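You operate a simulated robot arm through the tools that you are given. There is no shell and no other tool.

You are at the controls of a simulated robot arm. One attempt, no reset.

JOB
Test the left rotor for ohms and put it in the stand that its reading calls for.
Fine: green if it reads 5 to 7 OHM, else orange; leave the teal arm open and the dial at OFF.

Only the result counts: the job must be done as asked and must still hold three seconds after the hand-in. Knocking over, shifting, dropping, spilling or breaking anything else fails it.

ROBOT AND FRAMES
A 7-joint arm with a fingered hand, fixed in place. Base frame: the origin is on the floor under the middle of its stand, x ahead of it, y to its left, z up. Readings come in m, degrees, newtons and seconds.
With the tool pointing down near the work surface it reaches from about 0.28 to 0.7 m from the base axis. Its first joint turns from -166.0 to 166.0 degrees. Payload 4 kg.
The TCP is the grasp point between the finger pads, 0.026 m short of the fingertips. In the tool frame z runs along the fingers and y along their closing line. The gripper opens to 0.156 m; its body begins 0.073 m behind the TCP. The gripper is a hand of 4 fingers: y runs from the thumb to the fingers, the wrist lies at [0, 0, -0.239] in the tool frame, and closing takes about 1.5 s.
Orientation is told as [roll, pitch, yaw] about the base's x, y, z axes, in that order, counted from this pose: with the fingers straight down and closing along the base's y, the tool's x points along the base's -x, its y along +y and its z along -z.

CONTROLS
- The arm moves only by the tool move_arm. Its argument "series" is one flat list of numbers, 7 for each row, row after row: the gripper command, from -1 (fully open) to 1 (shut), values between in proportion, then the shift along the tool's x, y, z in m, then the turn, a rotation vector about the tool's x, y, z in degrees. In form: [claw, x, y, z, ax, ay, az, claw, x, y, z, ax, ay, az, ...]. A call has 1 to 20 rows; each row is the pose to reach, as a shift and turn from the pose commanded when the call began, along the tool's axes at that moment. Rows are played at 5 a second. More than 0.05 m and 8.6 degrees between two rows, or a gripper value outside its range, and nothing of the call is played. Where a pose cannot be reached the arm comes as near as it can. A force on the tool above 40 N (or 10 N above the force at the start of the call, whichever is more), or a blocked arm, ends the call early, and 0.2 s more pass. The fingers move at their own pace (about 0.072 m/s each) and stop on an object; they squeeze with about 25 N. The grip force told is the motor's: it shows also when the fingers shut on nothing. Time passes only in rows, and 0.2 s behind the last, so rows that repeat a pose let the fingers close. It gives the time, the measured TCP pose, the force on the tool (base axes), the opening and the grip force at its end, in the units of the frame above (readings bear some noise), with the torque about the TCP (base axes, N m) and any sound that the robot's microphone picked up.
- Cameras (640 x 400 px; columns grow to the right, rows downward): "scene" is fixed at [0.2186, -0.6496, 1.4771]; the picture's right is [0.79, -0.61, 0.00], its down [-0.29, -0.37, -0.88] and it looks along [0.54, 0.70, -0.47] (base axes); focal length 374 px, centre (320, 200). "wrist" rides on the gripper at [0.058, -0.058, -0.091] in the tool frame; the picture's right is [0.71, 0.71, 0.00], its down [-0.53, 0.53, -0.67] and it looks along [-0.47, 0.47, 0.74] (tool axes); focal length 265 px, centre (320, 200). There is no depth. A picture from a camera that has moved, and an enlarged one, comes with that camera's place and axes in the base frame and with its lens.
- grab_frame(camera): a new picture of that camera. The clock stands still meanwhile.
- grasp_type(shape): the hand has 4 fingers and takes this shape, open, in about a second: jaw (thumb against the fingers, like two jaws); tri (thumb and two fingers); tip (a fingertip pinch); poke (one finger out to press); point (the index stretched); flat (the hand flat); cup (the hand cupped); fist (a fist). The gripper value then closes the fingers along that shape, each until it touches; the sizes above hold for jaw. It gives what a move gives, with no picture.
- inspect(camera, box): a new picture of the part [left, top, right, bottom] of that camera's present view, enlarged. The clock stands still meanwhile.
- sign_off(): hands the job in; it is judged then, once.

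Places have to be worked out from the pictures, the camera data and where the tool is seen. Open the gripper and draw the arm clear of the work before you hand the job in, unless the task says otherwise.

The tools are called as a command line: name --argument value ..., lists and objects as JSON in quotes. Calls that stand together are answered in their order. move_arm: Moves the arm, as the interface text tells. Its arguments: {"type":"object","properties":{"series":{"type":"array"}},"required":["series"]} The other tools are called the same way: grasp_type (shape) gives the hand a shape; grab_frame (camera) takes a picture; inspect (camera, box) takes an enlarged picture of a part of a camera's view; sign_off () hands the job in.

At the start:

```text
clock: 0.0
position: [0.3907, -0.1236, 1.2117]
ee_rot: [0.0, -0.1, -0.1]
contact_force: [-0.2, 0.4, -1.4]
moment: [-0.01, 0.0, 0.01]
gripper_width: 0.1557
grip_force: 0.1
shape: jaw
```

scene: 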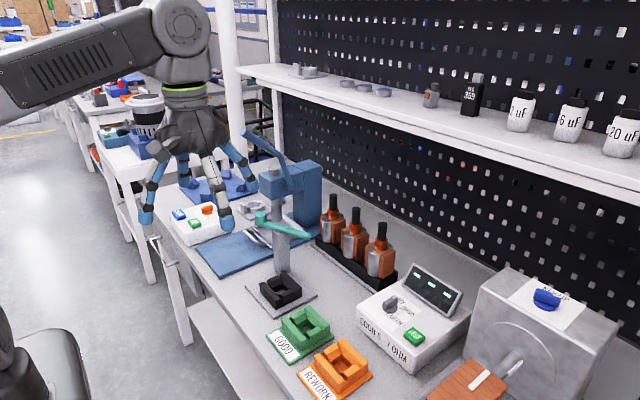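
wrist: 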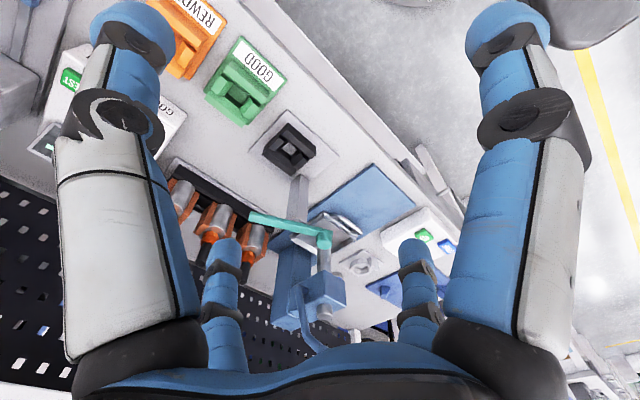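

The scene shows a row of three rotors in a black rack, a tester with dial and TEST button, a black nest with a teal arm, and green/orange stands. I take enlarged views to see details.

inspect --camera "scene" --box '[300, 180, 480, 300]'

inspect --camera "scene" --box '[340, 250, 490, 380]'

inspect --camera "scene" --box '[220, 160, 340, 320]'

inspect --camera "scene" --box '[250, 290, 400, 400]'

```text
3.33 times, centred on (390, 240) of scene
camera zoom: at [0.2186, -0.6496, 1.4771], right [0.79, -0.61, 0.0], down [-0.29, -0.37, -0.88], along [0.54, 0.7, -0.47], focal length 1245 px, centre (87, 67)
```

zoom: 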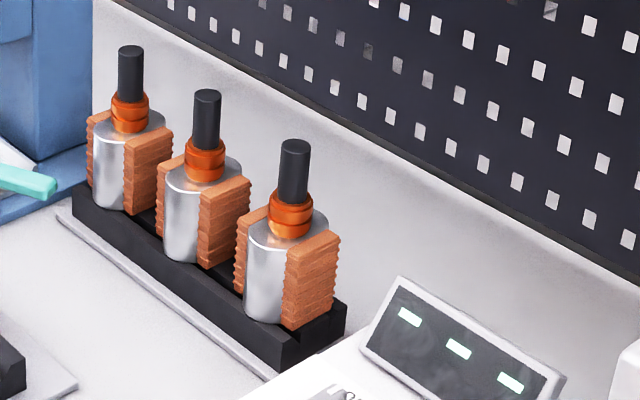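

```text
3.08 times, centred on (415, 315) of scene
camera zoom: at [0.2186, -0.6496, 1.4771], right [0.79, -0.61, 0.0], down [-0.29, -0.37, -0.88], along [0.54, 0.7, -0.47], focal length 1149 px, centre (28, -154)
```

zoom: 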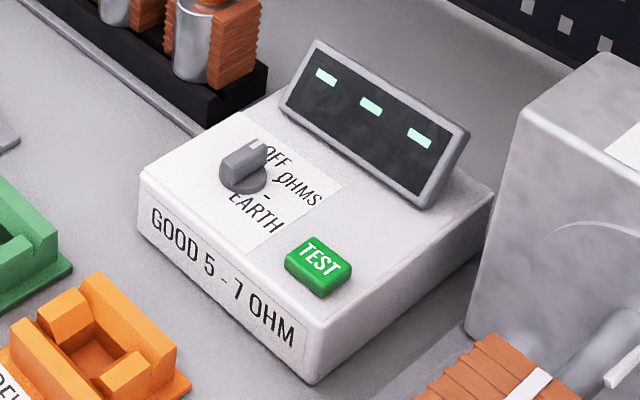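

```text
2.50 times, centred on (280, 240) of scene
camera zoom: at [0.2186, -0.6496, 1.4771], right [0.79, -0.61, 0.0], down [-0.29, -0.37, -0.88], along [0.54, 0.7, -0.47], focal length 934 px, centre (420, 100)
```

zoom: 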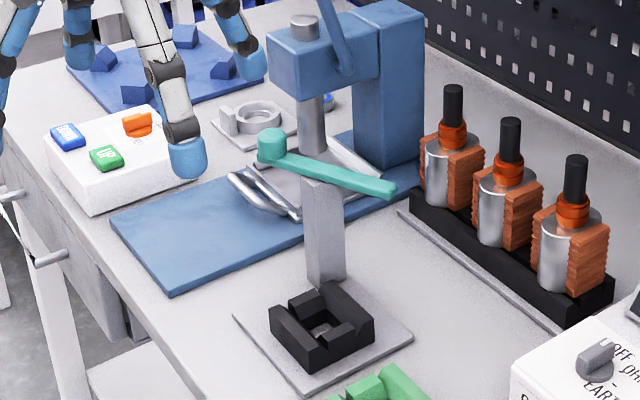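

```text
3.64 times, centred on (325, 345) of scene
camera zoom: at [0.2186, -0.6496, 1.4771], right [0.79, -0.61, 0.0], down [-0.29, -0.37, -0.88], along [0.54, 0.7, -0.47], focal length 1358 px, centre (302, -327)
```

zoom: 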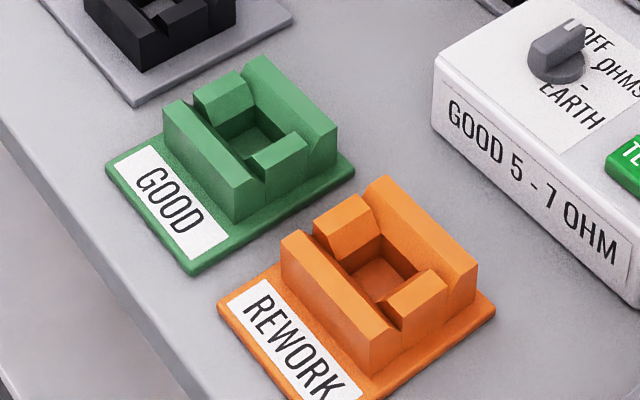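

The nest post and teal arm geometry are not clear yet; I enlarge further in both cameras.

inspect --camera "scene" --box '[240, 190, 320, 250]'

inspect --camera "scene" --box '[235, 245, 325, 320]'

inspect --camera "wrist" --box '[220, 100, 400, 300]'

inspect --camera "wrist" --box '[140, 0, 320, 160]'

```text
6.67 times, centred on (280, 220) of scene
camera zoom: at [0.2186, -0.6496, 1.4771], right [0.79, -0.61, 0.0], down [-0.29, -0.37, -0.88], along [0.54, 0.7, -0.47], focal length 2490 px, centre (587, 67)
```

zoom: 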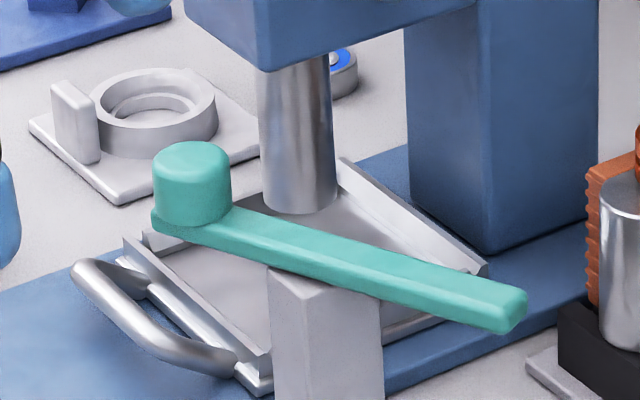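

```text
5.33 times, centred on (280, 282) of scene
camera zoom: at [0.2186, -0.6496, 1.4771], right [0.79, -0.61, 0.0], down [-0.29, -0.37, -0.88], along [0.54, 0.7, -0.47], focal length 1992 px, centre (533, -240)
```

zoom: 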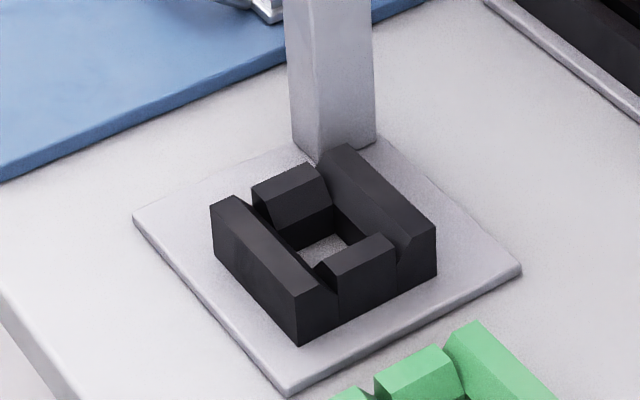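

```text
2.00 times, centred on (310, 200) of wrist
camera zoom: at [0.3324, -0.1816, 1.3036], right [-0.71, 0.71, 0.0], down [0.53, 0.53, 0.67], along [0.47, 0.47, -0.74], focal length 531 px, centre (340, 200)
```

zoom: 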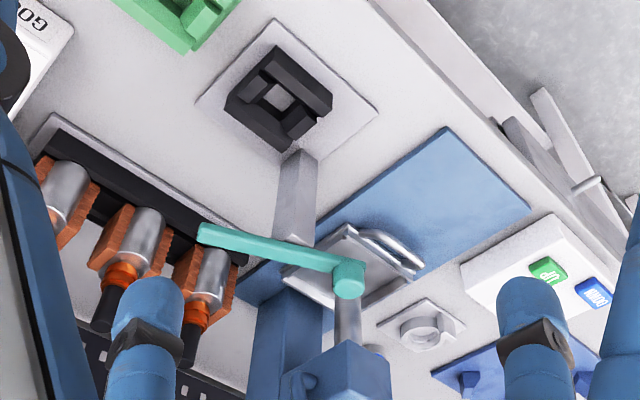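

```text
2.50 times, centred on (230, 80) of wrist
camera zoom: at [0.3324, -0.1816, 1.3036], right [-0.71, 0.71, 0.0], down [0.53, 0.53, 0.67], along [0.47, 0.47, -0.74], focal length 664 px, centre (545, 500)
```

zoom: 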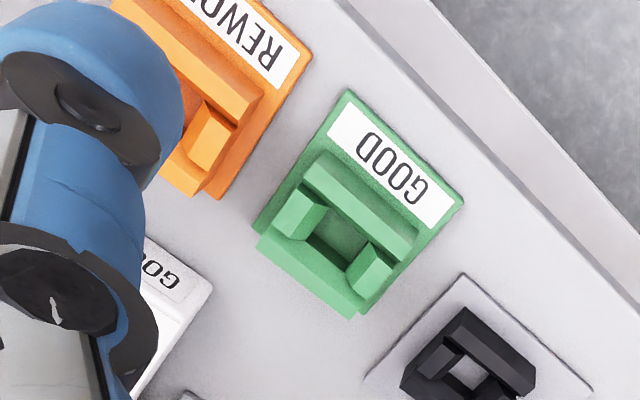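

From the two views I triangulate: nest near (0.57, -0.04), post near (0.63, 0.045), teal arm at z≈0.97 from knob (0.61, 0.11) to tip (0.66, -0.03), left rotor at about (0.81, 0.06) with shaft top z≈1.0. I shift the hand to get another viewpoint for better triangulation.

move_arm --series '[-1, 0.012, -0.04, 0, 0, 0, 0, -1, 0.025, -0.08, 0, 0, 0, 0, -1, 0.037, -0.12, 0, 0, 0, 0, -1, 0.05, -0.15, 0, 0, 0, 0, -1, 0.05, -0.15, 0, 0, 0, 0]'

grab_frame --camera "wrist"

grab_frame --camera "scene"

```text
clock: 1.2
position: [0.3406, -0.2725, 1.2128]
ee_rot: [0.0, -0.1, 0.0]
contact_force: [-0.1, 0.0, 0.1]
moment: [0.0, 0.0, -0.01]
gripper_width: 0.1562
grip_force: 0.0
shape: jaw
```

```text
taken
camera wrist: at [0.282, -0.3311, 1.3036], right [-0.71, 0.71, 0.0], down [0.53, 0.53, 0.67], along [0.47, 0.47, -0.74], focal length 265 px, centre (320, 200)
```

wrist: 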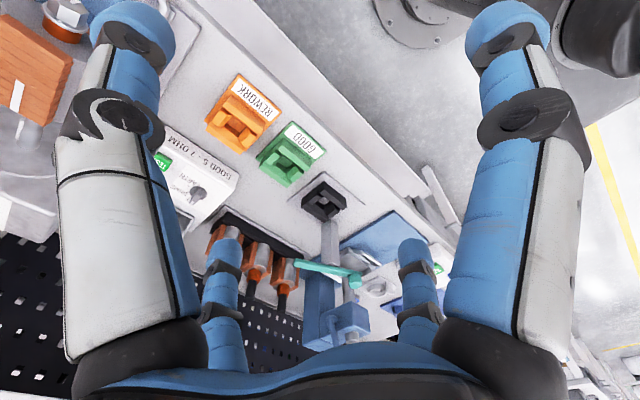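

```text
taken
```

scene: 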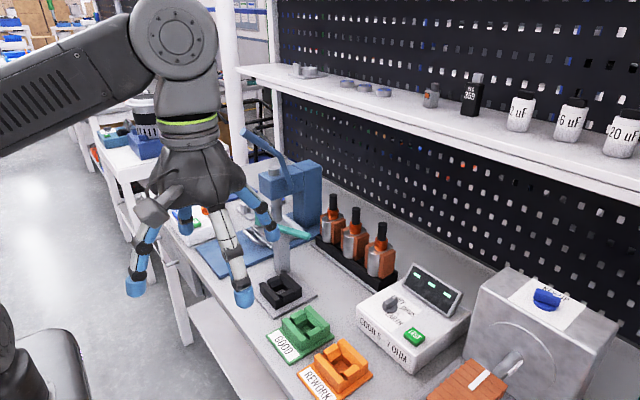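

The new vantage shows nest, stands and rotors. I zoom in for pixel-accurate triangulation.

inspect --camera "wrist" --box '[200, 60, 360, 160]'

inspect --camera "wrist" --box '[270, 160, 400, 250]'

inspect --camera "wrist" --box '[150, 130, 310, 300]'

inspect --camera "wrist" --box '[270, 230, 390, 300]'

```text
4.00 times, centred on (280, 110) of wrist
camera zoom: at [0.282, -0.3311, 1.3036], right [-0.71, 0.71, 0.0], down [0.53, 0.53, 0.67], along [0.47, 0.47, -0.74], focal length 1062 px, centre (480, 560)
```

zoom: 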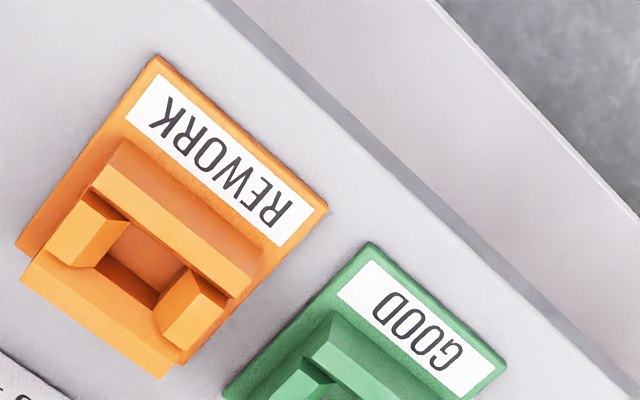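

```text
4.44 times, centred on (335, 205) of wrist
camera zoom: at [0.282, -0.3311, 1.3036], right [-0.71, 0.71, 0.0], down [0.53, 0.53, 0.67], along [0.47, 0.47, -0.74], focal length 1180 px, centre (253, 178)
```

zoom: 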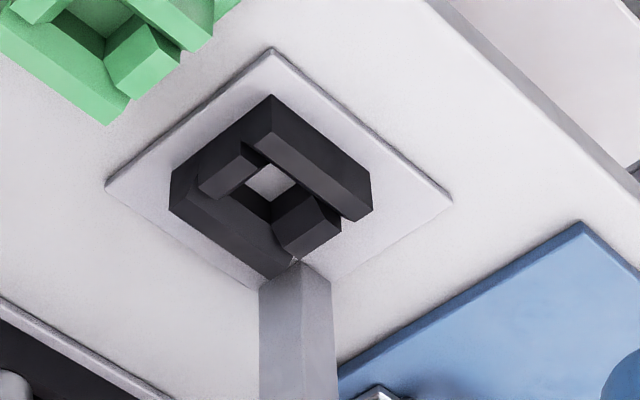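

```text
2.35 times, centred on (230, 215) of wrist
camera zoom: at [0.282, -0.3311, 1.3036], right [-0.71, 0.71, 0.0], down [0.53, 0.53, 0.67], along [0.47, 0.47, -0.74], focal length 624 px, centre (532, 165)
```

zoom: 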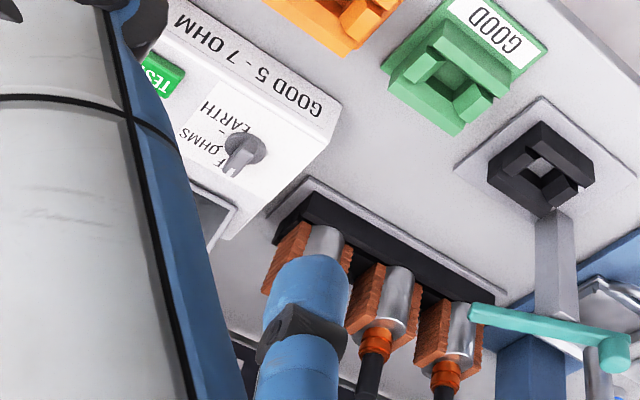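

```text
5.33 times, centred on (330, 265) of wrist
camera zoom: at [0.282, -0.3311, 1.3036], right [-0.71, 0.71, 0.0], down [0.53, 0.53, 0.67], along [0.47, 0.47, -0.74], focal length 1416 px, centre (267, -147)
```

zoom: 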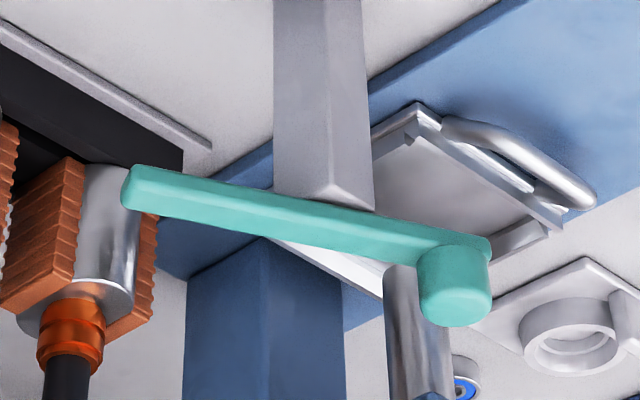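

Refined estimates: nest plate spans x≈0.527–0.653, y≈-0.075–0.08 with its top at z≈0.813; post at (0.64, 0.066); dial at about (0.715, -0.258, 0.88). The hand has four fingers set in a cross, so I check how it closes in free air.

move_arm --series '[0.3, 0, 0, 0, 0, 0, 0, 0.3, 0, 0, 0, 0, 0, 0, 0.3, 0, 0, 0, 0, 0, 0, 0.3, 0, 0, 0, 0, 0, 0, 0.3, 0, 0, 0, 0, 0, 0, 0.3, 0, 0, 0, 0, 0, 0]'

inspect --camera "scene" --box '[100, 120, 300, 310]'

grab_frame --camera "wrist"

```text
clock: 2.6
position: [0.3399, -0.2715, 1.2128]
ee_rot: [0.0, 0.0, 0.0]
contact_force: [0.0, -0.4, -0.6]
moment: [-0.03, 0.02, -0.02]
gripper_width: 0.0549
grip_force: 0.0
shape: jaw
```

```text
2.11 times, centred on (200, 215) of scene
camera zoom: at [0.2186, -0.6496, 1.4771], right [0.79, -0.61, 0.0], down [-0.29, -0.37, -0.88], along [0.54, 0.7, -0.47], focal length 786 px, centre (573, 168)
```

zoom: 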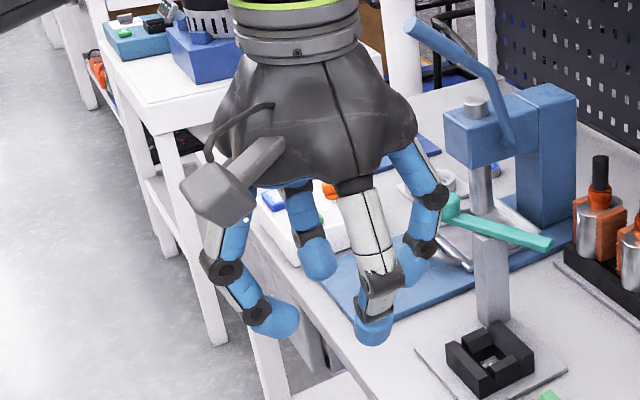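

```text
taken
camera wrist: at [0.2823, -0.3306, 1.3036], right [-0.71, 0.71, 0.0], down [0.53, 0.53, 0.67], along [0.47, 0.47, -0.74], focal length 265 px, centre (320, 200)
```

wrist: 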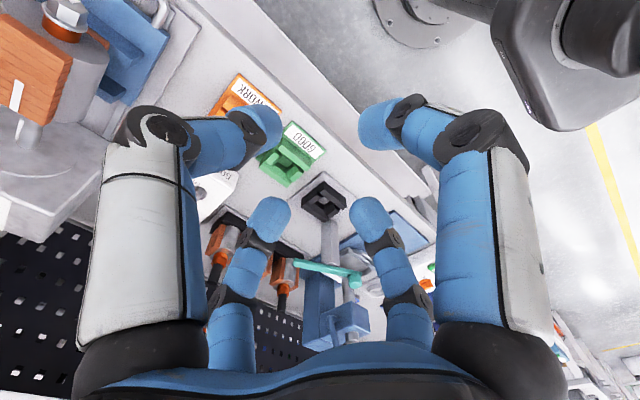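

All four fingers close toward the centre in jaw. I check what the "tip" and "poke" shapes look like, since the rotor and tester lie far out and may need a tilted approach.

grasp_type --shape "tip"

inspect --camera "scene" --box '[100, 120, 300, 310]'

grab_frame --camera "wrist"

grasp_type --shape "poke"

inspect --camera "scene" --box '[100, 120, 300, 310]'

grab_frame --camera "wrist"

```text
clock: 3.5
position: [0.34, -0.2714, 1.2117]
ee_rot: [0.0, -0.1, 0.0]
contact_force: [0.5, 0.3, 0.8]
moment: [0.01, 0.02, 0.0]
gripper_width: 0.1557
grip_force: 0.0
shape: tip
```

```text
2.11 times, centred on (200, 215) of scene
camera zoom: at [0.2186, -0.6496, 1.4771], right [0.79, -0.61, 0.0], down [-0.29, -0.37, -0.88], along [0.54, 0.7, -0.47], focal length 786 px, centre (573, 168)
```

zoom: 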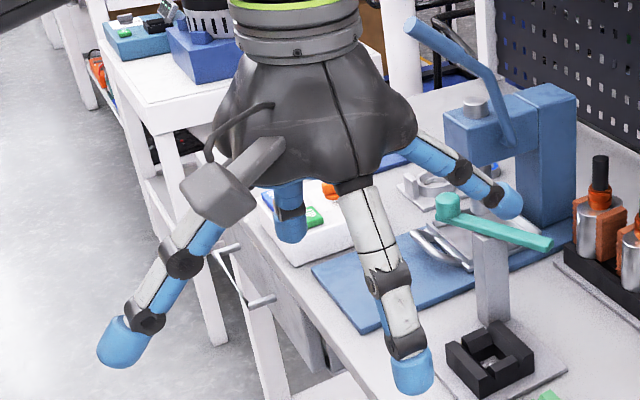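

```text
taken
camera wrist: at [0.2823, -0.3306, 1.3036], right [-0.71, 0.71, 0.0], down [0.53, 0.53, 0.67], along [0.47, 0.47, -0.74], focal length 265 px, centre (320, 200)
```

wrist: 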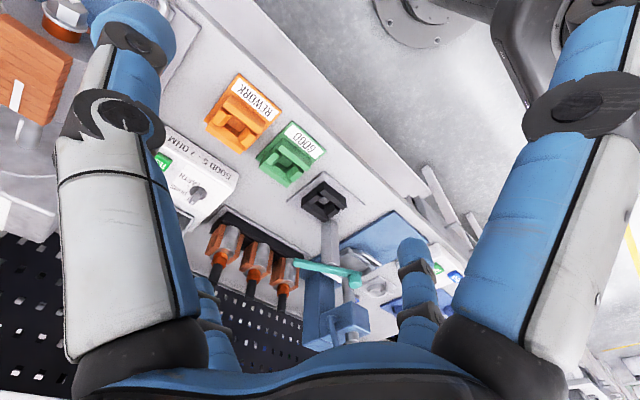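

```text
clock: 4.4
position: [0.3399, -0.272, 1.2122]
ee_rot: [0.1, -0.1, 0.0]
contact_force: [-0.1, 0.3, -0.2]
moment: [0.0, 0.0, -0.02]
gripper_width: 0.0
grip_force: 0.1
shape: poke
```

```text
2.11 times, centred on (200, 215) of scene
camera zoom: at [0.2186, -0.6496, 1.4771], right [0.79, -0.61, 0.0], down [-0.29, -0.37, -0.88], along [0.54, 0.7, -0.47], focal length 786 px, centre (573, 168)
```

zoom: 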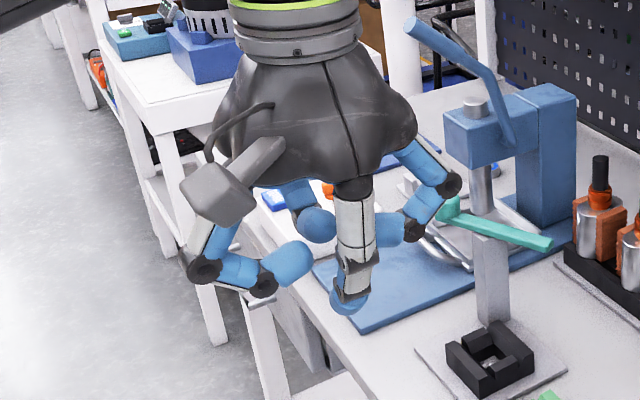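

```text
taken
camera wrist: at [0.2823, -0.3306, 1.3036], right [-0.71, 0.71, 0.0], down [0.53, 0.53, 0.67], along [0.47, 0.47, -0.74], focal length 265 px, centre (320, 200)
```

wrist: 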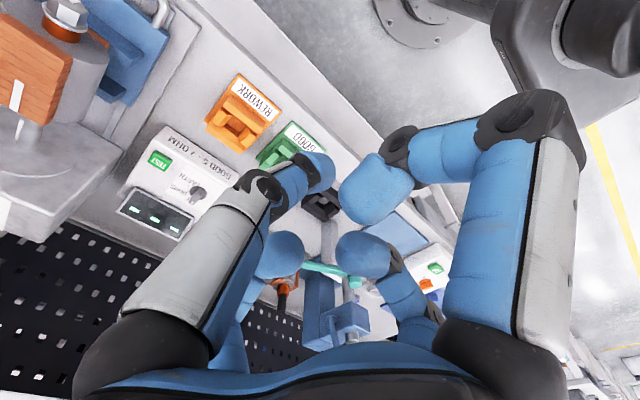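

In poke the thumb-side finger extends to the tool axis; the tester is now visible in the wrist view. I enlarge the tester and the rotors from here.

inspect --camera "wrist" --box '[110, 115, 240, 245]'

grasp_type --shape "fist"

grab_frame --camera "wrist"

inspect --camera "scene" --box '[100, 120, 300, 310]'

```text
3.08 times, centred on (175, 180) of wrist
camera zoom: at [0.2823, -0.3306, 1.3036], right [-0.71, 0.71, 0.0], down [0.53, 0.53, 0.67], along [0.47, 0.47, -0.74], focal length 817 px, centre (766, 262)
```

zoom: 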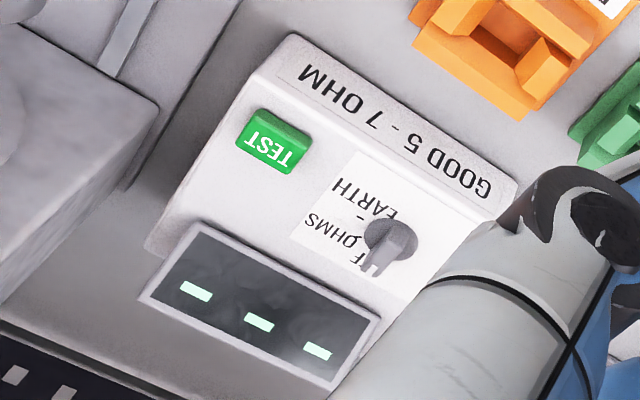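

```text
clock: 5.3
position: [0.3403, -0.2718, 1.2124]
ee_rot: [-0.1, -0.2, -0.1]
contact_force: [0.2, 0.7, 0.1]
moment: [-0.01, -0.02, 0.0]
gripper_width: 0.0
grip_force: 0.0
shape: fist
```

```text
taken
camera wrist: at [0.2823, -0.3306, 1.3036], right [-0.71, 0.71, 0.0], down [0.53, 0.53, 0.67], along [0.47, 0.47, -0.74], focal length 265 px, centre (320, 200)
```

wrist: 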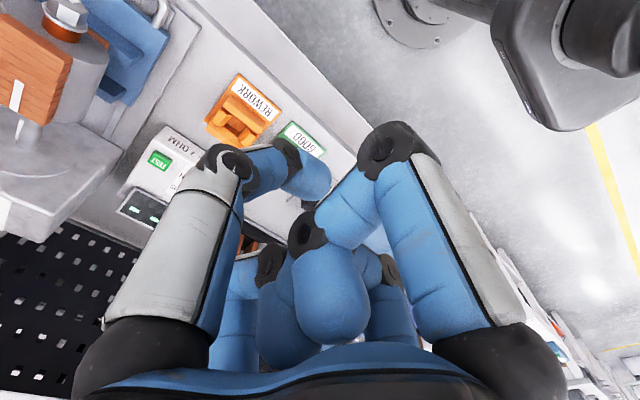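

```text
2.11 times, centred on (200, 215) of scene
camera zoom: at [0.2186, -0.6496, 1.4771], right [0.79, -0.61, 0.0], down [-0.29, -0.37, -0.88], along [0.54, 0.7, -0.47], focal length 786 px, centre (573, 168)
```

zoom: 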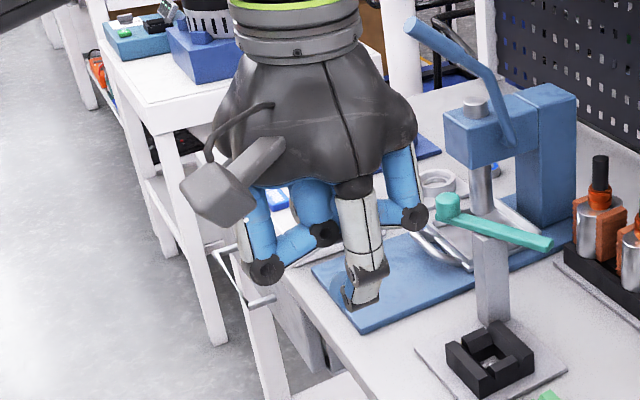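

The dial lever points toward +x at OFF; labels OHMS and EARTH lie at increasing clockwise angles. I open the hand and move nearer to look at the dial marks closely.

grasp_type --shape "jaw"

move_arm --series '[-1, -0.03, -0.028, 0.01, 0, 0, 0, -1, -0.06, -0.056, 0.02, 0, 0, 0, -1, -0.09, -0.084, 0.03, 0, 0, 0, -1, -0.12, -0.112, 0.04, 0, 0, 0, -1, -0.15, -0.14, 0.05, 0, 0, 0, -1, -0.18, -0.168, 0.06, 0, 0, 0, -1, -0.18, -0.168, 0.06, 0, 0, 0]'

grab_frame --camera "wrist"

grab_frame --camera "scene"

```text
clock: 6.2
position: [0.3408, -0.273, 1.2128]
ee_rot: [0.0, -0.1, -0.1]
contact_force: [0.2, 0.1, -0.1]
moment: [0.0, 0.04, -0.01]
gripper_width: 0.1231
grip_force: 0.0
shape: jaw
```

```text
clock: 7.8
position: [0.4678, -0.3978, 1.12]
ee_rot: [0.0, -0.1, 0.0]
contact_force: [0.1, -1.0, 0.6]
moment: [0.04, 0.05, 0.02]
gripper_width: 0.1227
grip_force: 0.0
shape: jaw
out of reach, approached as far as the arm can: row 4, 5, 6, 7
```

```text
taken
camera wrist: at [0.4106, -0.4566, 1.2116], right [-0.71, 0.71, 0.0], down [0.52, 0.53, 0.67], along [0.47, 0.47, -0.74], focal length 265 px, centre (320, 200)
```

wrist: 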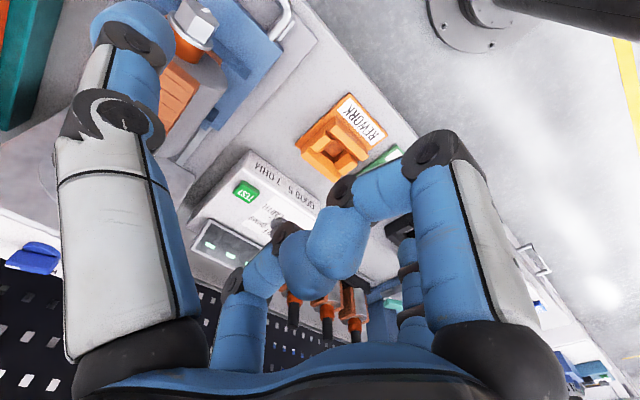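

```text
taken
```

scene: 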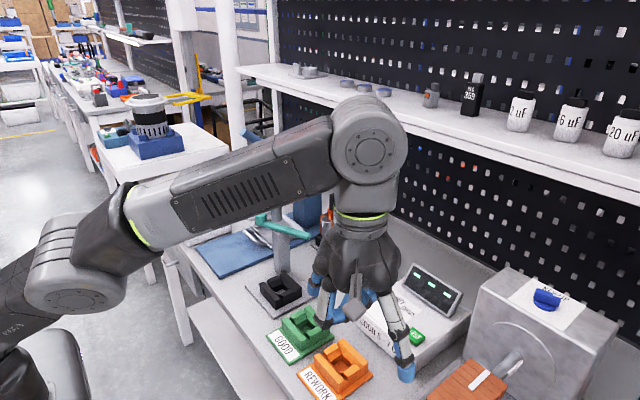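

The arm stopped at radius 0.61 at this height, and coming out of the fist left two fingers crossed (opening only 0.123). I reshape the hand via flat, then jaw, to untangle them.

grasp_type --shape "fist"

grasp_type --shape "poke"

grab_frame --camera "wrist"

grasp_type --shape "flat"

grab_frame --camera "wrist"

grasp_type --shape "jaw"

grab_frame --camera "wrist"

```text
clock: 8.7
position: [0.4694, -0.3984, 1.1202]
ee_rot: [-0.1, -0.1, 0.0]
contact_force: [-0.2, 0.0, -0.1]
moment: [0.02, 0.01, 0.03]
gripper_width: 0.0001
grip_force: 0.1
shape: fist
```

```text
clock: 9.6
position: [0.4687, -0.3974, 1.1211]
ee_rot: [0.1, 0.0, 0.0]
contact_force: [0.4, 0.0, 0.0]
moment: [-0.03, 0.0, 0.01]
gripper_width: 0.0
grip_force: 0.0
shape: poke
```

```text
taken
camera wrist: at [0.4106, -0.4564, 1.2114], right [-0.71, 0.71, 0.0], down [0.53, 0.53, 0.67], along [0.47, 0.47, -0.74], focal length 265 px, centre (320, 200)
```

wrist: 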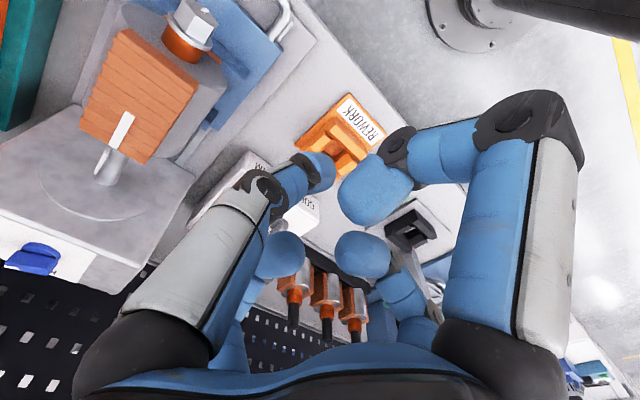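

```text
clock: 10.5
position: [0.4681, -0.3982, 1.1202]
ee_rot: [0.0, -0.1, 0.0]
contact_force: [0.4, -0.5, 0.6]
moment: [-0.01, -0.01, 0.0]
gripper_width: 0.0001
grip_force: 0.1
shape: flat
```

```text
taken
camera wrist: at [0.4106, -0.4565, 1.2114], right [-0.71, 0.71, 0.0], down [0.53, 0.53, 0.67], along [0.47, 0.47, -0.74], focal length 265 px, centre (320, 200)
```

wrist: 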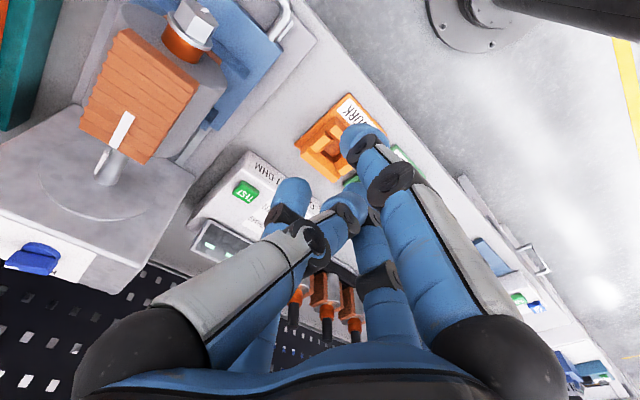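

```text
clock: 11.4
position: [0.4693, -0.3984, 1.1206]
ee_rot: [0.0, -0.1, -0.1]
contact_force: [0.6, 0.9, -0.2]
moment: [-0.02, 0.0, 0.0]
gripper_width: 0.1558
grip_force: 0.0
shape: jaw
```

```text
taken
camera wrist: at [0.4106, -0.4564, 1.2114], right [-0.71, 0.71, 0.0], down [0.53, 0.53, 0.67], along [0.47, 0.47, -0.74], focal length 265 px, centre (320, 200)
```

wrist: 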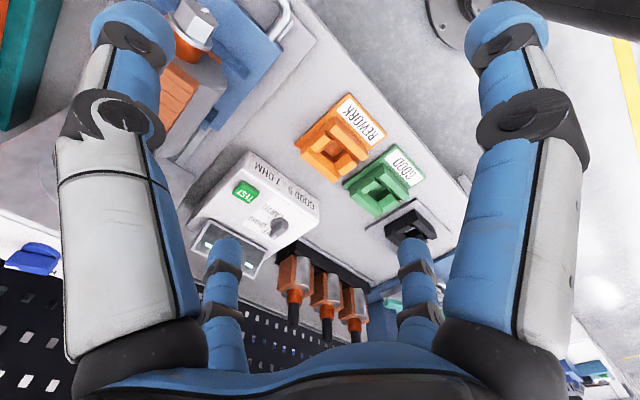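

Fingers are untangled and fully open again (0.156). Now the enlarged views of the tester, stands and rotors from this closer pose.

inspect --camera "wrist" --box '[225, 170, 305, 260]'

inspect --camera "wrist" --box '[260, 240, 400, 350]'

inspect --camera "wrist" --box '[290, 90, 450, 260]'

```text
4.44 times, centred on (265, 215) of wrist
camera zoom: at [0.4106, -0.4564, 1.2114], right [-0.71, 0.71, 0.0], down [0.53, 0.53, 0.67], along [0.47, 0.47, -0.74], focal length 1180 px, centre (564, 133)
```

zoom: 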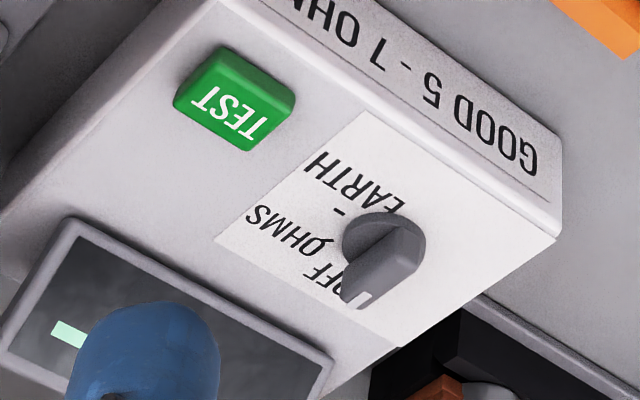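

```text
3.64 times, centred on (330, 295) of wrist
camera zoom: at [0.4106, -0.4564, 1.2114], right [-0.71, 0.71, 0.0], down [0.53, 0.53, 0.67], along [0.47, 0.47, -0.74], focal length 965 px, centre (284, -146)
```

zoom: 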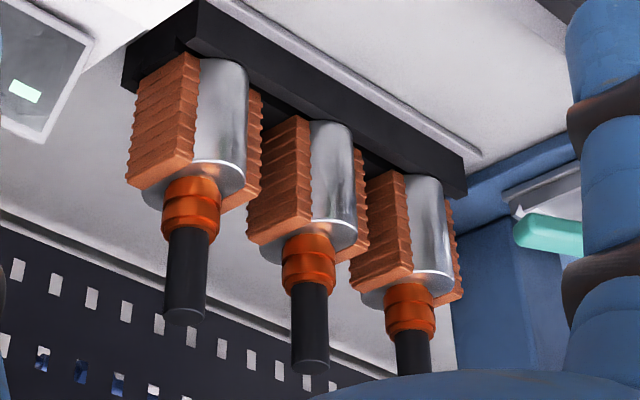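

```text
2.35 times, centred on (370, 175) of wrist
camera zoom: at [0.4106, -0.4564, 1.2114], right [-0.71, 0.71, 0.0], down [0.53, 0.53, 0.67], along [0.47, 0.47, -0.74], focal length 624 px, centre (202, 259)
```

zoom: 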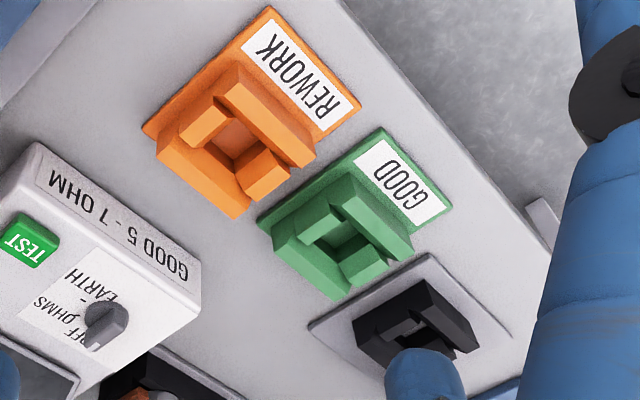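

The dial ticks appear at about +15° (OFF), -35° (OHMS) and -85° (EARTH) from +x about the dial centre near (0.717, -0.255). Since the rotor needs a tilted reach, I test where the "tip" pinch closes in free air.

grasp_type --shape "tip"

move_arm --series '[1, 0, 0, 0, 0, 0, 0, 1, 0, 0, 0, 0, 0, 0, 1, 0, 0, 0, 0, 0, 0, 1, 0, 0, 0, 0, 0, 0, 1, 0, 0, 0, 0, 0, 0, 1, 0, 0, 0, 0, 0, 0, 1, 0, 0, 0, 0, 0, 0, 1, 0, 0, 0, 0, 0, 0]'

grab_frame --camera "wrist"

inspect --camera "scene" --box '[260, 180, 460, 390]'

```text
clock: 12.3
position: [0.4685, -0.3994, 1.1207]
ee_rot: [0.1, -0.1, 0.0]
contact_force: [-0.3, -0.5, 0.3]
moment: [0.01, -0.01, 0.02]
gripper_width: 0.1559
grip_force: 0.1
shape: tip
```

```text
clock: 14.1
position: [0.4689, -0.3981, 1.1198]
ee_rot: [0.0, -0.1, 0.0]
contact_force: [0.1, 0.6, 0.6]
moment: [0.02, -0.01, 0.02]
gripper_width: 0.0
grip_force: 25.6
shape: tip
```

```text
taken
camera wrist: at [0.4106, -0.4565, 1.2113], right [-0.71, 0.71, 0.0], down [0.53, 0.53, 0.67], along [0.47, 0.47, -0.74], focal length 265 px, centre (320, 200)
```

wrist: 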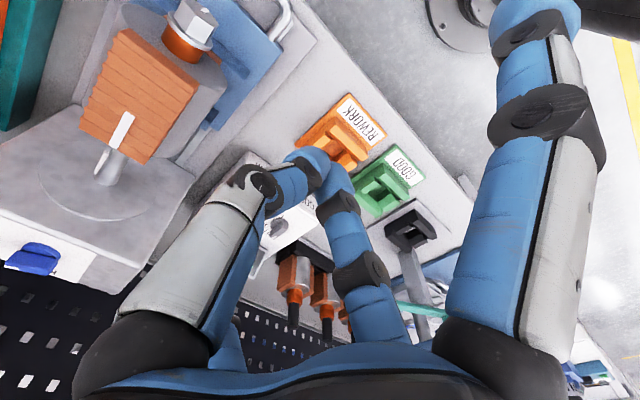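

```text
1.90 times, centred on (360, 285) of scene
camera zoom: at [0.2186, -0.6496, 1.4771], right [0.79, -0.61, 0.0], down [-0.29, -0.37, -0.88], along [0.54, 0.7, -0.47], focal length 712 px, centre (244, 38)
```

zoom: 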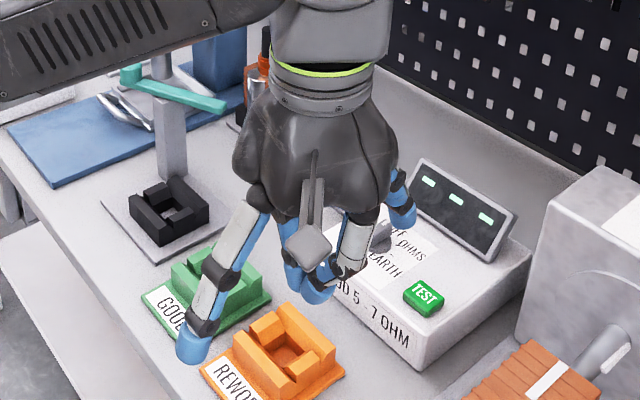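

The tip pinch meets on the tool axis with the tips just below the TCP. I enlarge nest and stands from here to understand their shape and how a rotor seats.

inspect --camera "wrist" --box '[375, 200, 435, 260]'

inspect --camera "wrist" --box '[350, 140, 430, 220]'

inspect --camera "scene" --box '[260, 260, 320, 310]'

inspect --camera "wrist" --box '[265, 235, 355, 350]'

```text
6.67 times, centred on (405, 230) of wrist
camera zoom: at [0.4106, -0.4565, 1.2113], right [-0.71, 0.71, 0.0], down [0.53, 0.53, 0.67], along [0.47, 0.47, -0.74], focal length 1769 px, centre (-247, 0)
```

zoom: 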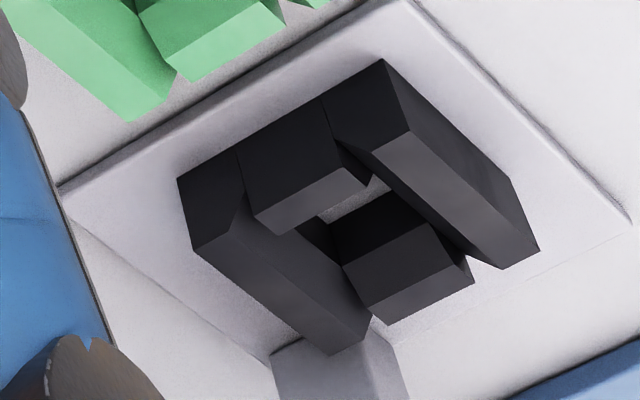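

```text
5.00 times, centred on (390, 180) of wrist
camera zoom: at [0.4106, -0.4565, 1.2113], right [-0.71, 0.71, 0.0], down [0.53, 0.53, 0.67], along [0.47, 0.47, -0.74], focal length 1327 px, centre (-30, 300)
```

zoom: 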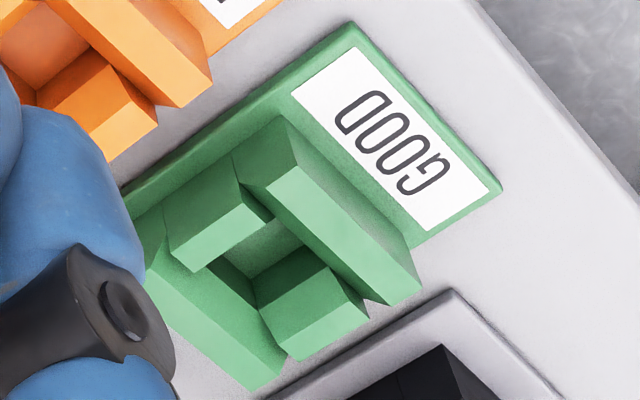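

```text
8.00 times, centred on (290, 285) of scene
camera zoom: at [0.2186, -0.6496, 1.4771], right [0.79, -0.61, 0.0], down [-0.29, -0.37, -0.88], along [0.54, 0.7, -0.47], focal length 2988 px, centre (560, -480)
```

zoom: 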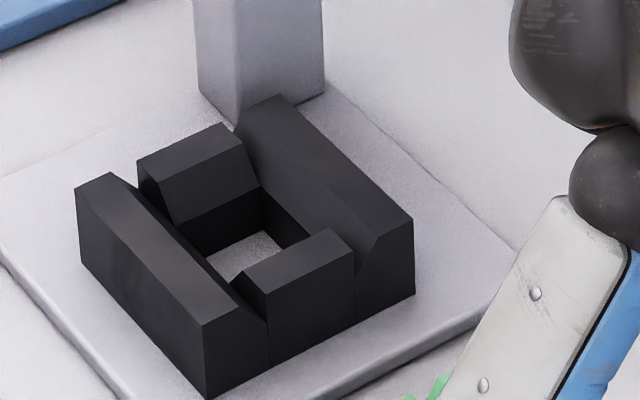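

```text
3.48 times, centred on (310, 292) of wrist
camera zoom: at [0.4106, -0.4565, 1.2113], right [-0.71, 0.71, 0.0], down [0.53, 0.53, 0.67], along [0.47, 0.47, -0.74], focal length 923 px, centre (355, -122)
```

zoom: 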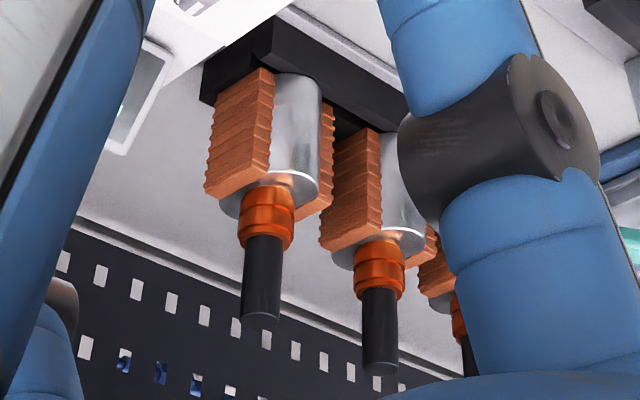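

The nest and stands are square funnels (hole ≈34 mm, chamfered walls, all same height). I withdraw toward the middle with the pinch open, and learn what the commanded pose was after the reach limit.

move_arm --series '[0, 0.03, 0.03, 0, 0, 0, 0, -0.2, 0.06, 0.06, 0, 0, 0, 0, -0.2, 0.09, 0.09, 0, 0, 0, 0, -0.2, 0.11, 0.12, 0, 0, 0, 0, -0.2, 0.11, 0.15, 0, 0, 0, 0, -0.2, 0.11, 0.15, 0, 0, 0, 0]'

```text
clock: 15.5
position: [0.3594, -0.2466, 1.1208]
ee_rot: [0.0, 0.0, 0.0]
contact_force: [-0.6, 0.2, -0.3]
moment: [0.0, -0.01, 0.0]
gripper_width: 0.0933
grip_force: 0.0
shape: tip
```

The commanded pose is clipped to the reachable one, good. Now I tilt the hand forward 40° while moving to about (0.52, -0.12, 1.12), to look at the rotors and teal arm from the side.

move_arm --series '[-0.2, -0.03, 0.02, 0, 0, -8, 0, -0.2, -0.06, 0.04, 0, 0, -16, 0, -0.2, -0.1, 0.07, 0, 0, -24, 0, -0.2, -0.13, 0.1, 0, 0, -32, 0, -0.2, -0.16, 0.126, 0, 0, -40, 0, -0.2, -0.16, 0.126, 0, 0, -40, 0]'

grab_frame --camera "wrist"

grab_frame --camera "scene"

```text
clock: 16.9
position: [0.5217, -0.1193, 1.1191]
ee_rot: [0.0, -40.1, 0.0]
contact_force: [-0.8, 0.9, 0.0]
moment: [-0.03, -0.01, -0.01]
gripper_width: 0.0932
grip_force: 0.1
shape: tip
```

```text
taken
camera wrist: at [0.4183, -0.1786, 1.1508], right [-0.54, 0.71, -0.46], down [-0.03, 0.53, 0.85], along [0.84, 0.47, -0.26], focal length 265 px, centre (320, 200)
```

wrist: 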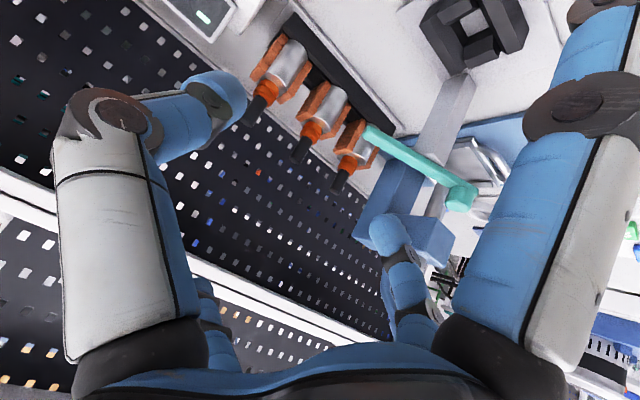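

```text
taken
```

scene: 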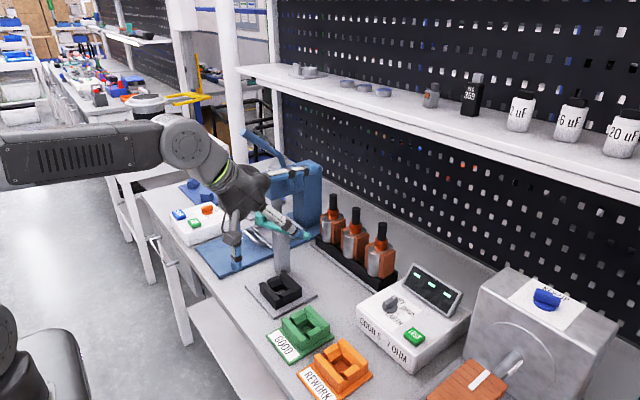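

The tilted pose works. I enlarge the rotors and the teal arm from this lower-angle view.

inspect --camera "wrist" --box '[230, 20, 410, 200]'

inspect --camera "wrist" --box '[340, 0, 540, 220]'

```text
2.22 times, centred on (320, 110) of wrist
camera zoom: at [0.4183, -0.1786, 1.1508], right [-0.54, 0.71, -0.46], down [-0.03, 0.53, 0.85], along [0.84, 0.47, -0.26], focal length 590 px, centre (320, 400)
```

zoom: 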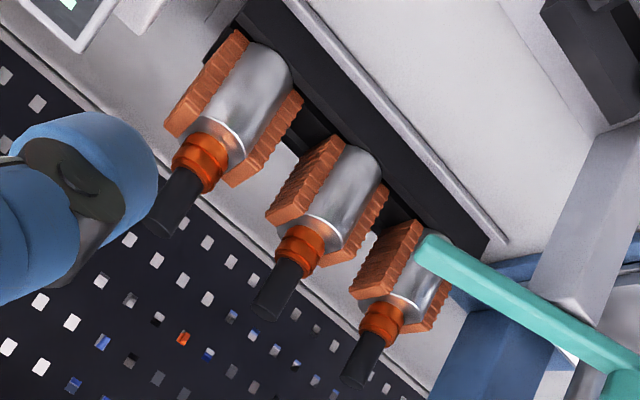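

```text
1.82 times, centred on (440, 110) of wrist
camera zoom: at [0.4183, -0.1786, 1.1508], right [-0.54, 0.71, -0.46], down [-0.03, 0.53, 0.85], along [0.84, 0.47, -0.26], focal length 483 px, centre (102, 364)
```

zoom: 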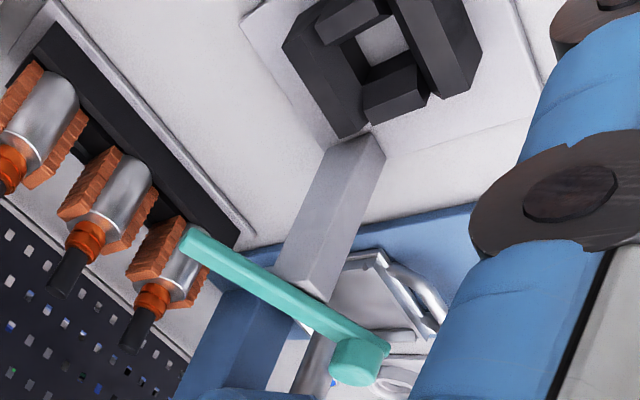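

From this view the left rotor is at (0.810, 0.058) with shaft top z≈1.001, the others at y≈-0.034 and -0.129; the teal bar tip is at (0.664, -0.025, 0.968). I travel around the teal arm on its right side to hover at (0.806, -0.05, 1.06), pinch opened to about 0.05.

move_arm --series '[0.36, -0.019, 0.0065, 0.0285, 0, 0, 0, 0.36, -0.038, 0.013, 0.057, 0, 0, 0, 0.36, -0.0567, 0.0193, 0.0854, 0, 0, 0, 0.36, -0.0811, 0.0193, 0.1108, 0, 0, 0, 0.36, -0.1055, 0.0193, 0.1362, 0, 0, 0, 0.36, -0.1299, 0.0193, 0.1616, 0, 0, 0, 0.36, -0.1542, 0.0193, 0.1869, 0, 0, 0, 0.36, -0.167, 0.044, 0.207, 0, 0, 0, 0.36, -0.1799, 0.0693, 0.2279, 0, 0, 0, 0.36, -0.1799, 0.0693, 0.2279, 0, 0, 0]'

grab_frame --camera "wrist"

grab_frame --camera "scene"

```text
clock: 19.1
position: [0.8078, -0.0531, 1.0594]
ee_rot: [-0.1, -40.0, 0.1]
contact_force: [0.0, -0.6, 0.1]
moment: [-0.01, 0.03, -0.01]
gripper_width: 0.0503
grip_force: 0.0
shape: tip
```

```text
taken
camera wrist: at [0.7054, -0.1119, 1.0942], right [-0.54, 0.71, -0.46], down [-0.03, 0.53, 0.85], along [0.84, 0.47, -0.27], focal length 265 px, centre (320, 200)
```

wrist: 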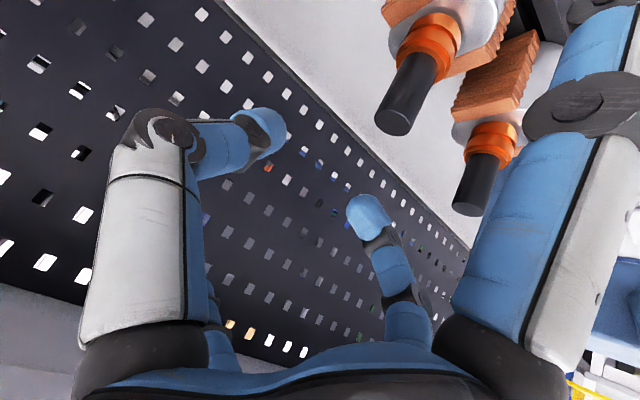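

```text
taken
```

scene: 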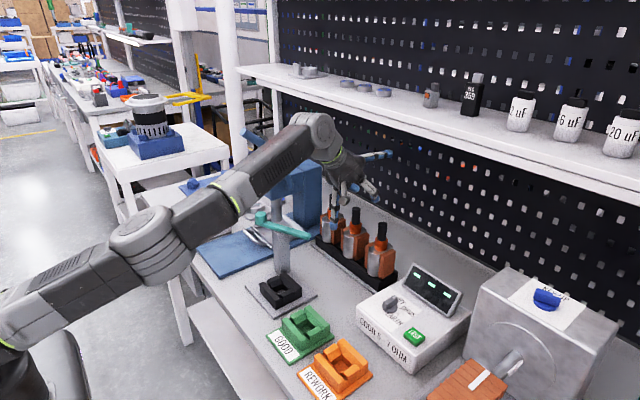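

The hover is clean; the view puts the left rotor shaft at (0.808, 0.0555), top z≈1.001. I slide left to sit above it.

move_arm --series '[0.36, 0.002, 0.036, -0.002, 0, 0, 0, 0.36, 0.002, 0.072, -0.002, 0, 0, 0, 0.36, 0.002, 0.1086, -0.002, 0, 0, 0, 0.36, 0.002, 0.1086, -0.002, 0, 0, 0]'

grab_frame --camera "wrist"

inspect --camera "scene" --box '[240, 110, 420, 290]'

```text
clock: 20.1
position: [0.8023, 0.0575, 1.06]
ee_rot: [0.1, -40.1, 0.1]
contact_force: [-0.6, 0.3, 0.3]
moment: [0.03, -0.01, 0.03]
gripper_width: 0.0504
grip_force: 0.2
shape: tip
```

```text
taken
camera wrist: at [0.6998, -0.0007, 1.0938], right [-0.54, 0.71, -0.45], down [-0.03, 0.53, 0.85], along [0.84, 0.47, -0.27], focal length 265 px, centre (320, 200)
```

wrist: 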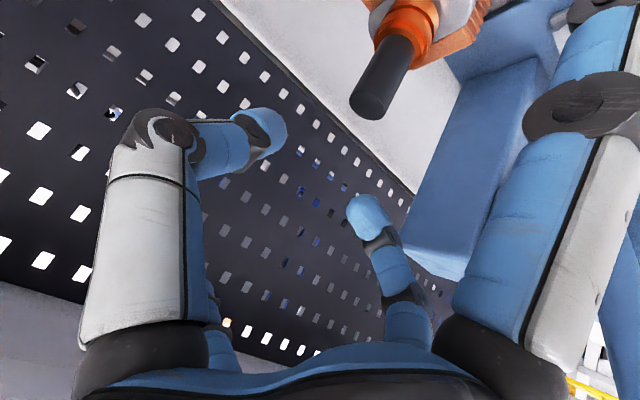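

```text
2.22 times, centred on (330, 200) of scene
camera zoom: at [0.2186, -0.6496, 1.4771], right [0.79, -0.61, 0.0], down [-0.29, -0.37, -0.88], along [0.54, 0.7, -0.47], focal length 830 px, centre (298, 200)
```

zoom: 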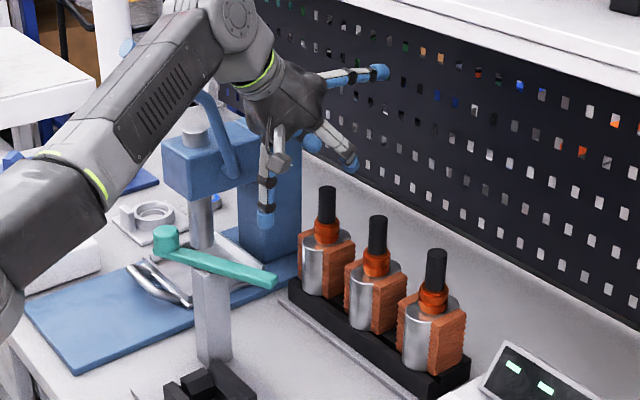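

The shaft sits centred in y between the fingers. I descend halfway so the tips just straddle the shaft top and check again.

move_arm --series '[0.36, 0.009, 0, 0.012, 0, 0, 0, 0.36, 0.018, 0, 0.024, 0, 0, 0, 0.36, 0.0266, 0, 0.0364, 0, 0, 0, 0.36, 0.0266, 0, 0.0364, 0, 0, 0]'

grab_frame --camera "wrist"

inspect --camera "scene" --box '[280, 140, 400, 260]'

```text
clock: 21.1
position: [0.8057, 0.0571, 1.0179]
ee_rot: [0.0, -40.1, 0.0]
contact_force: [-0.5, 1.0, 0.4]
moment: [0.0, 0.0, 0.01]
gripper_width: 0.0501
grip_force: 0.1
shape: tip
```

```text
taken
camera wrist: at [0.703, -0.0021, 1.0505], right [-0.54, 0.71, -0.46], down [-0.03, 0.53, 0.85], along [0.84, 0.47, -0.26], focal length 265 px, centre (320, 200)
```

wrist: 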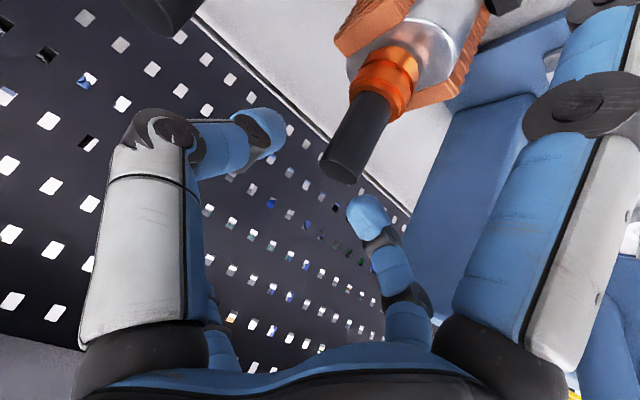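

```text
3.33 times, centred on (340, 200) of scene
camera zoom: at [0.2186, -0.6496, 1.4771], right [0.79, -0.61, 0.0], down [-0.29, -0.37, -0.88], along [0.54, 0.7, -0.47], focal length 1245 px, centre (253, 200)
```

zoom: 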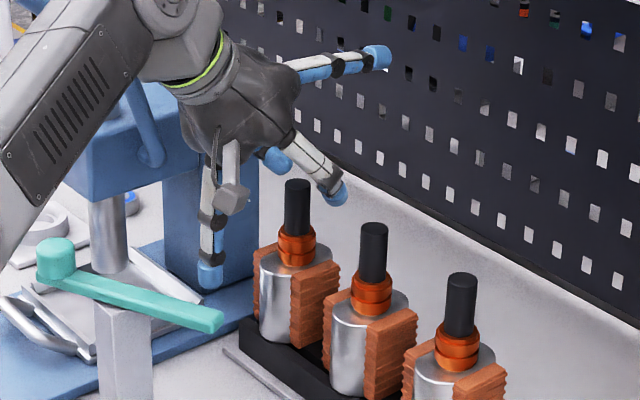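

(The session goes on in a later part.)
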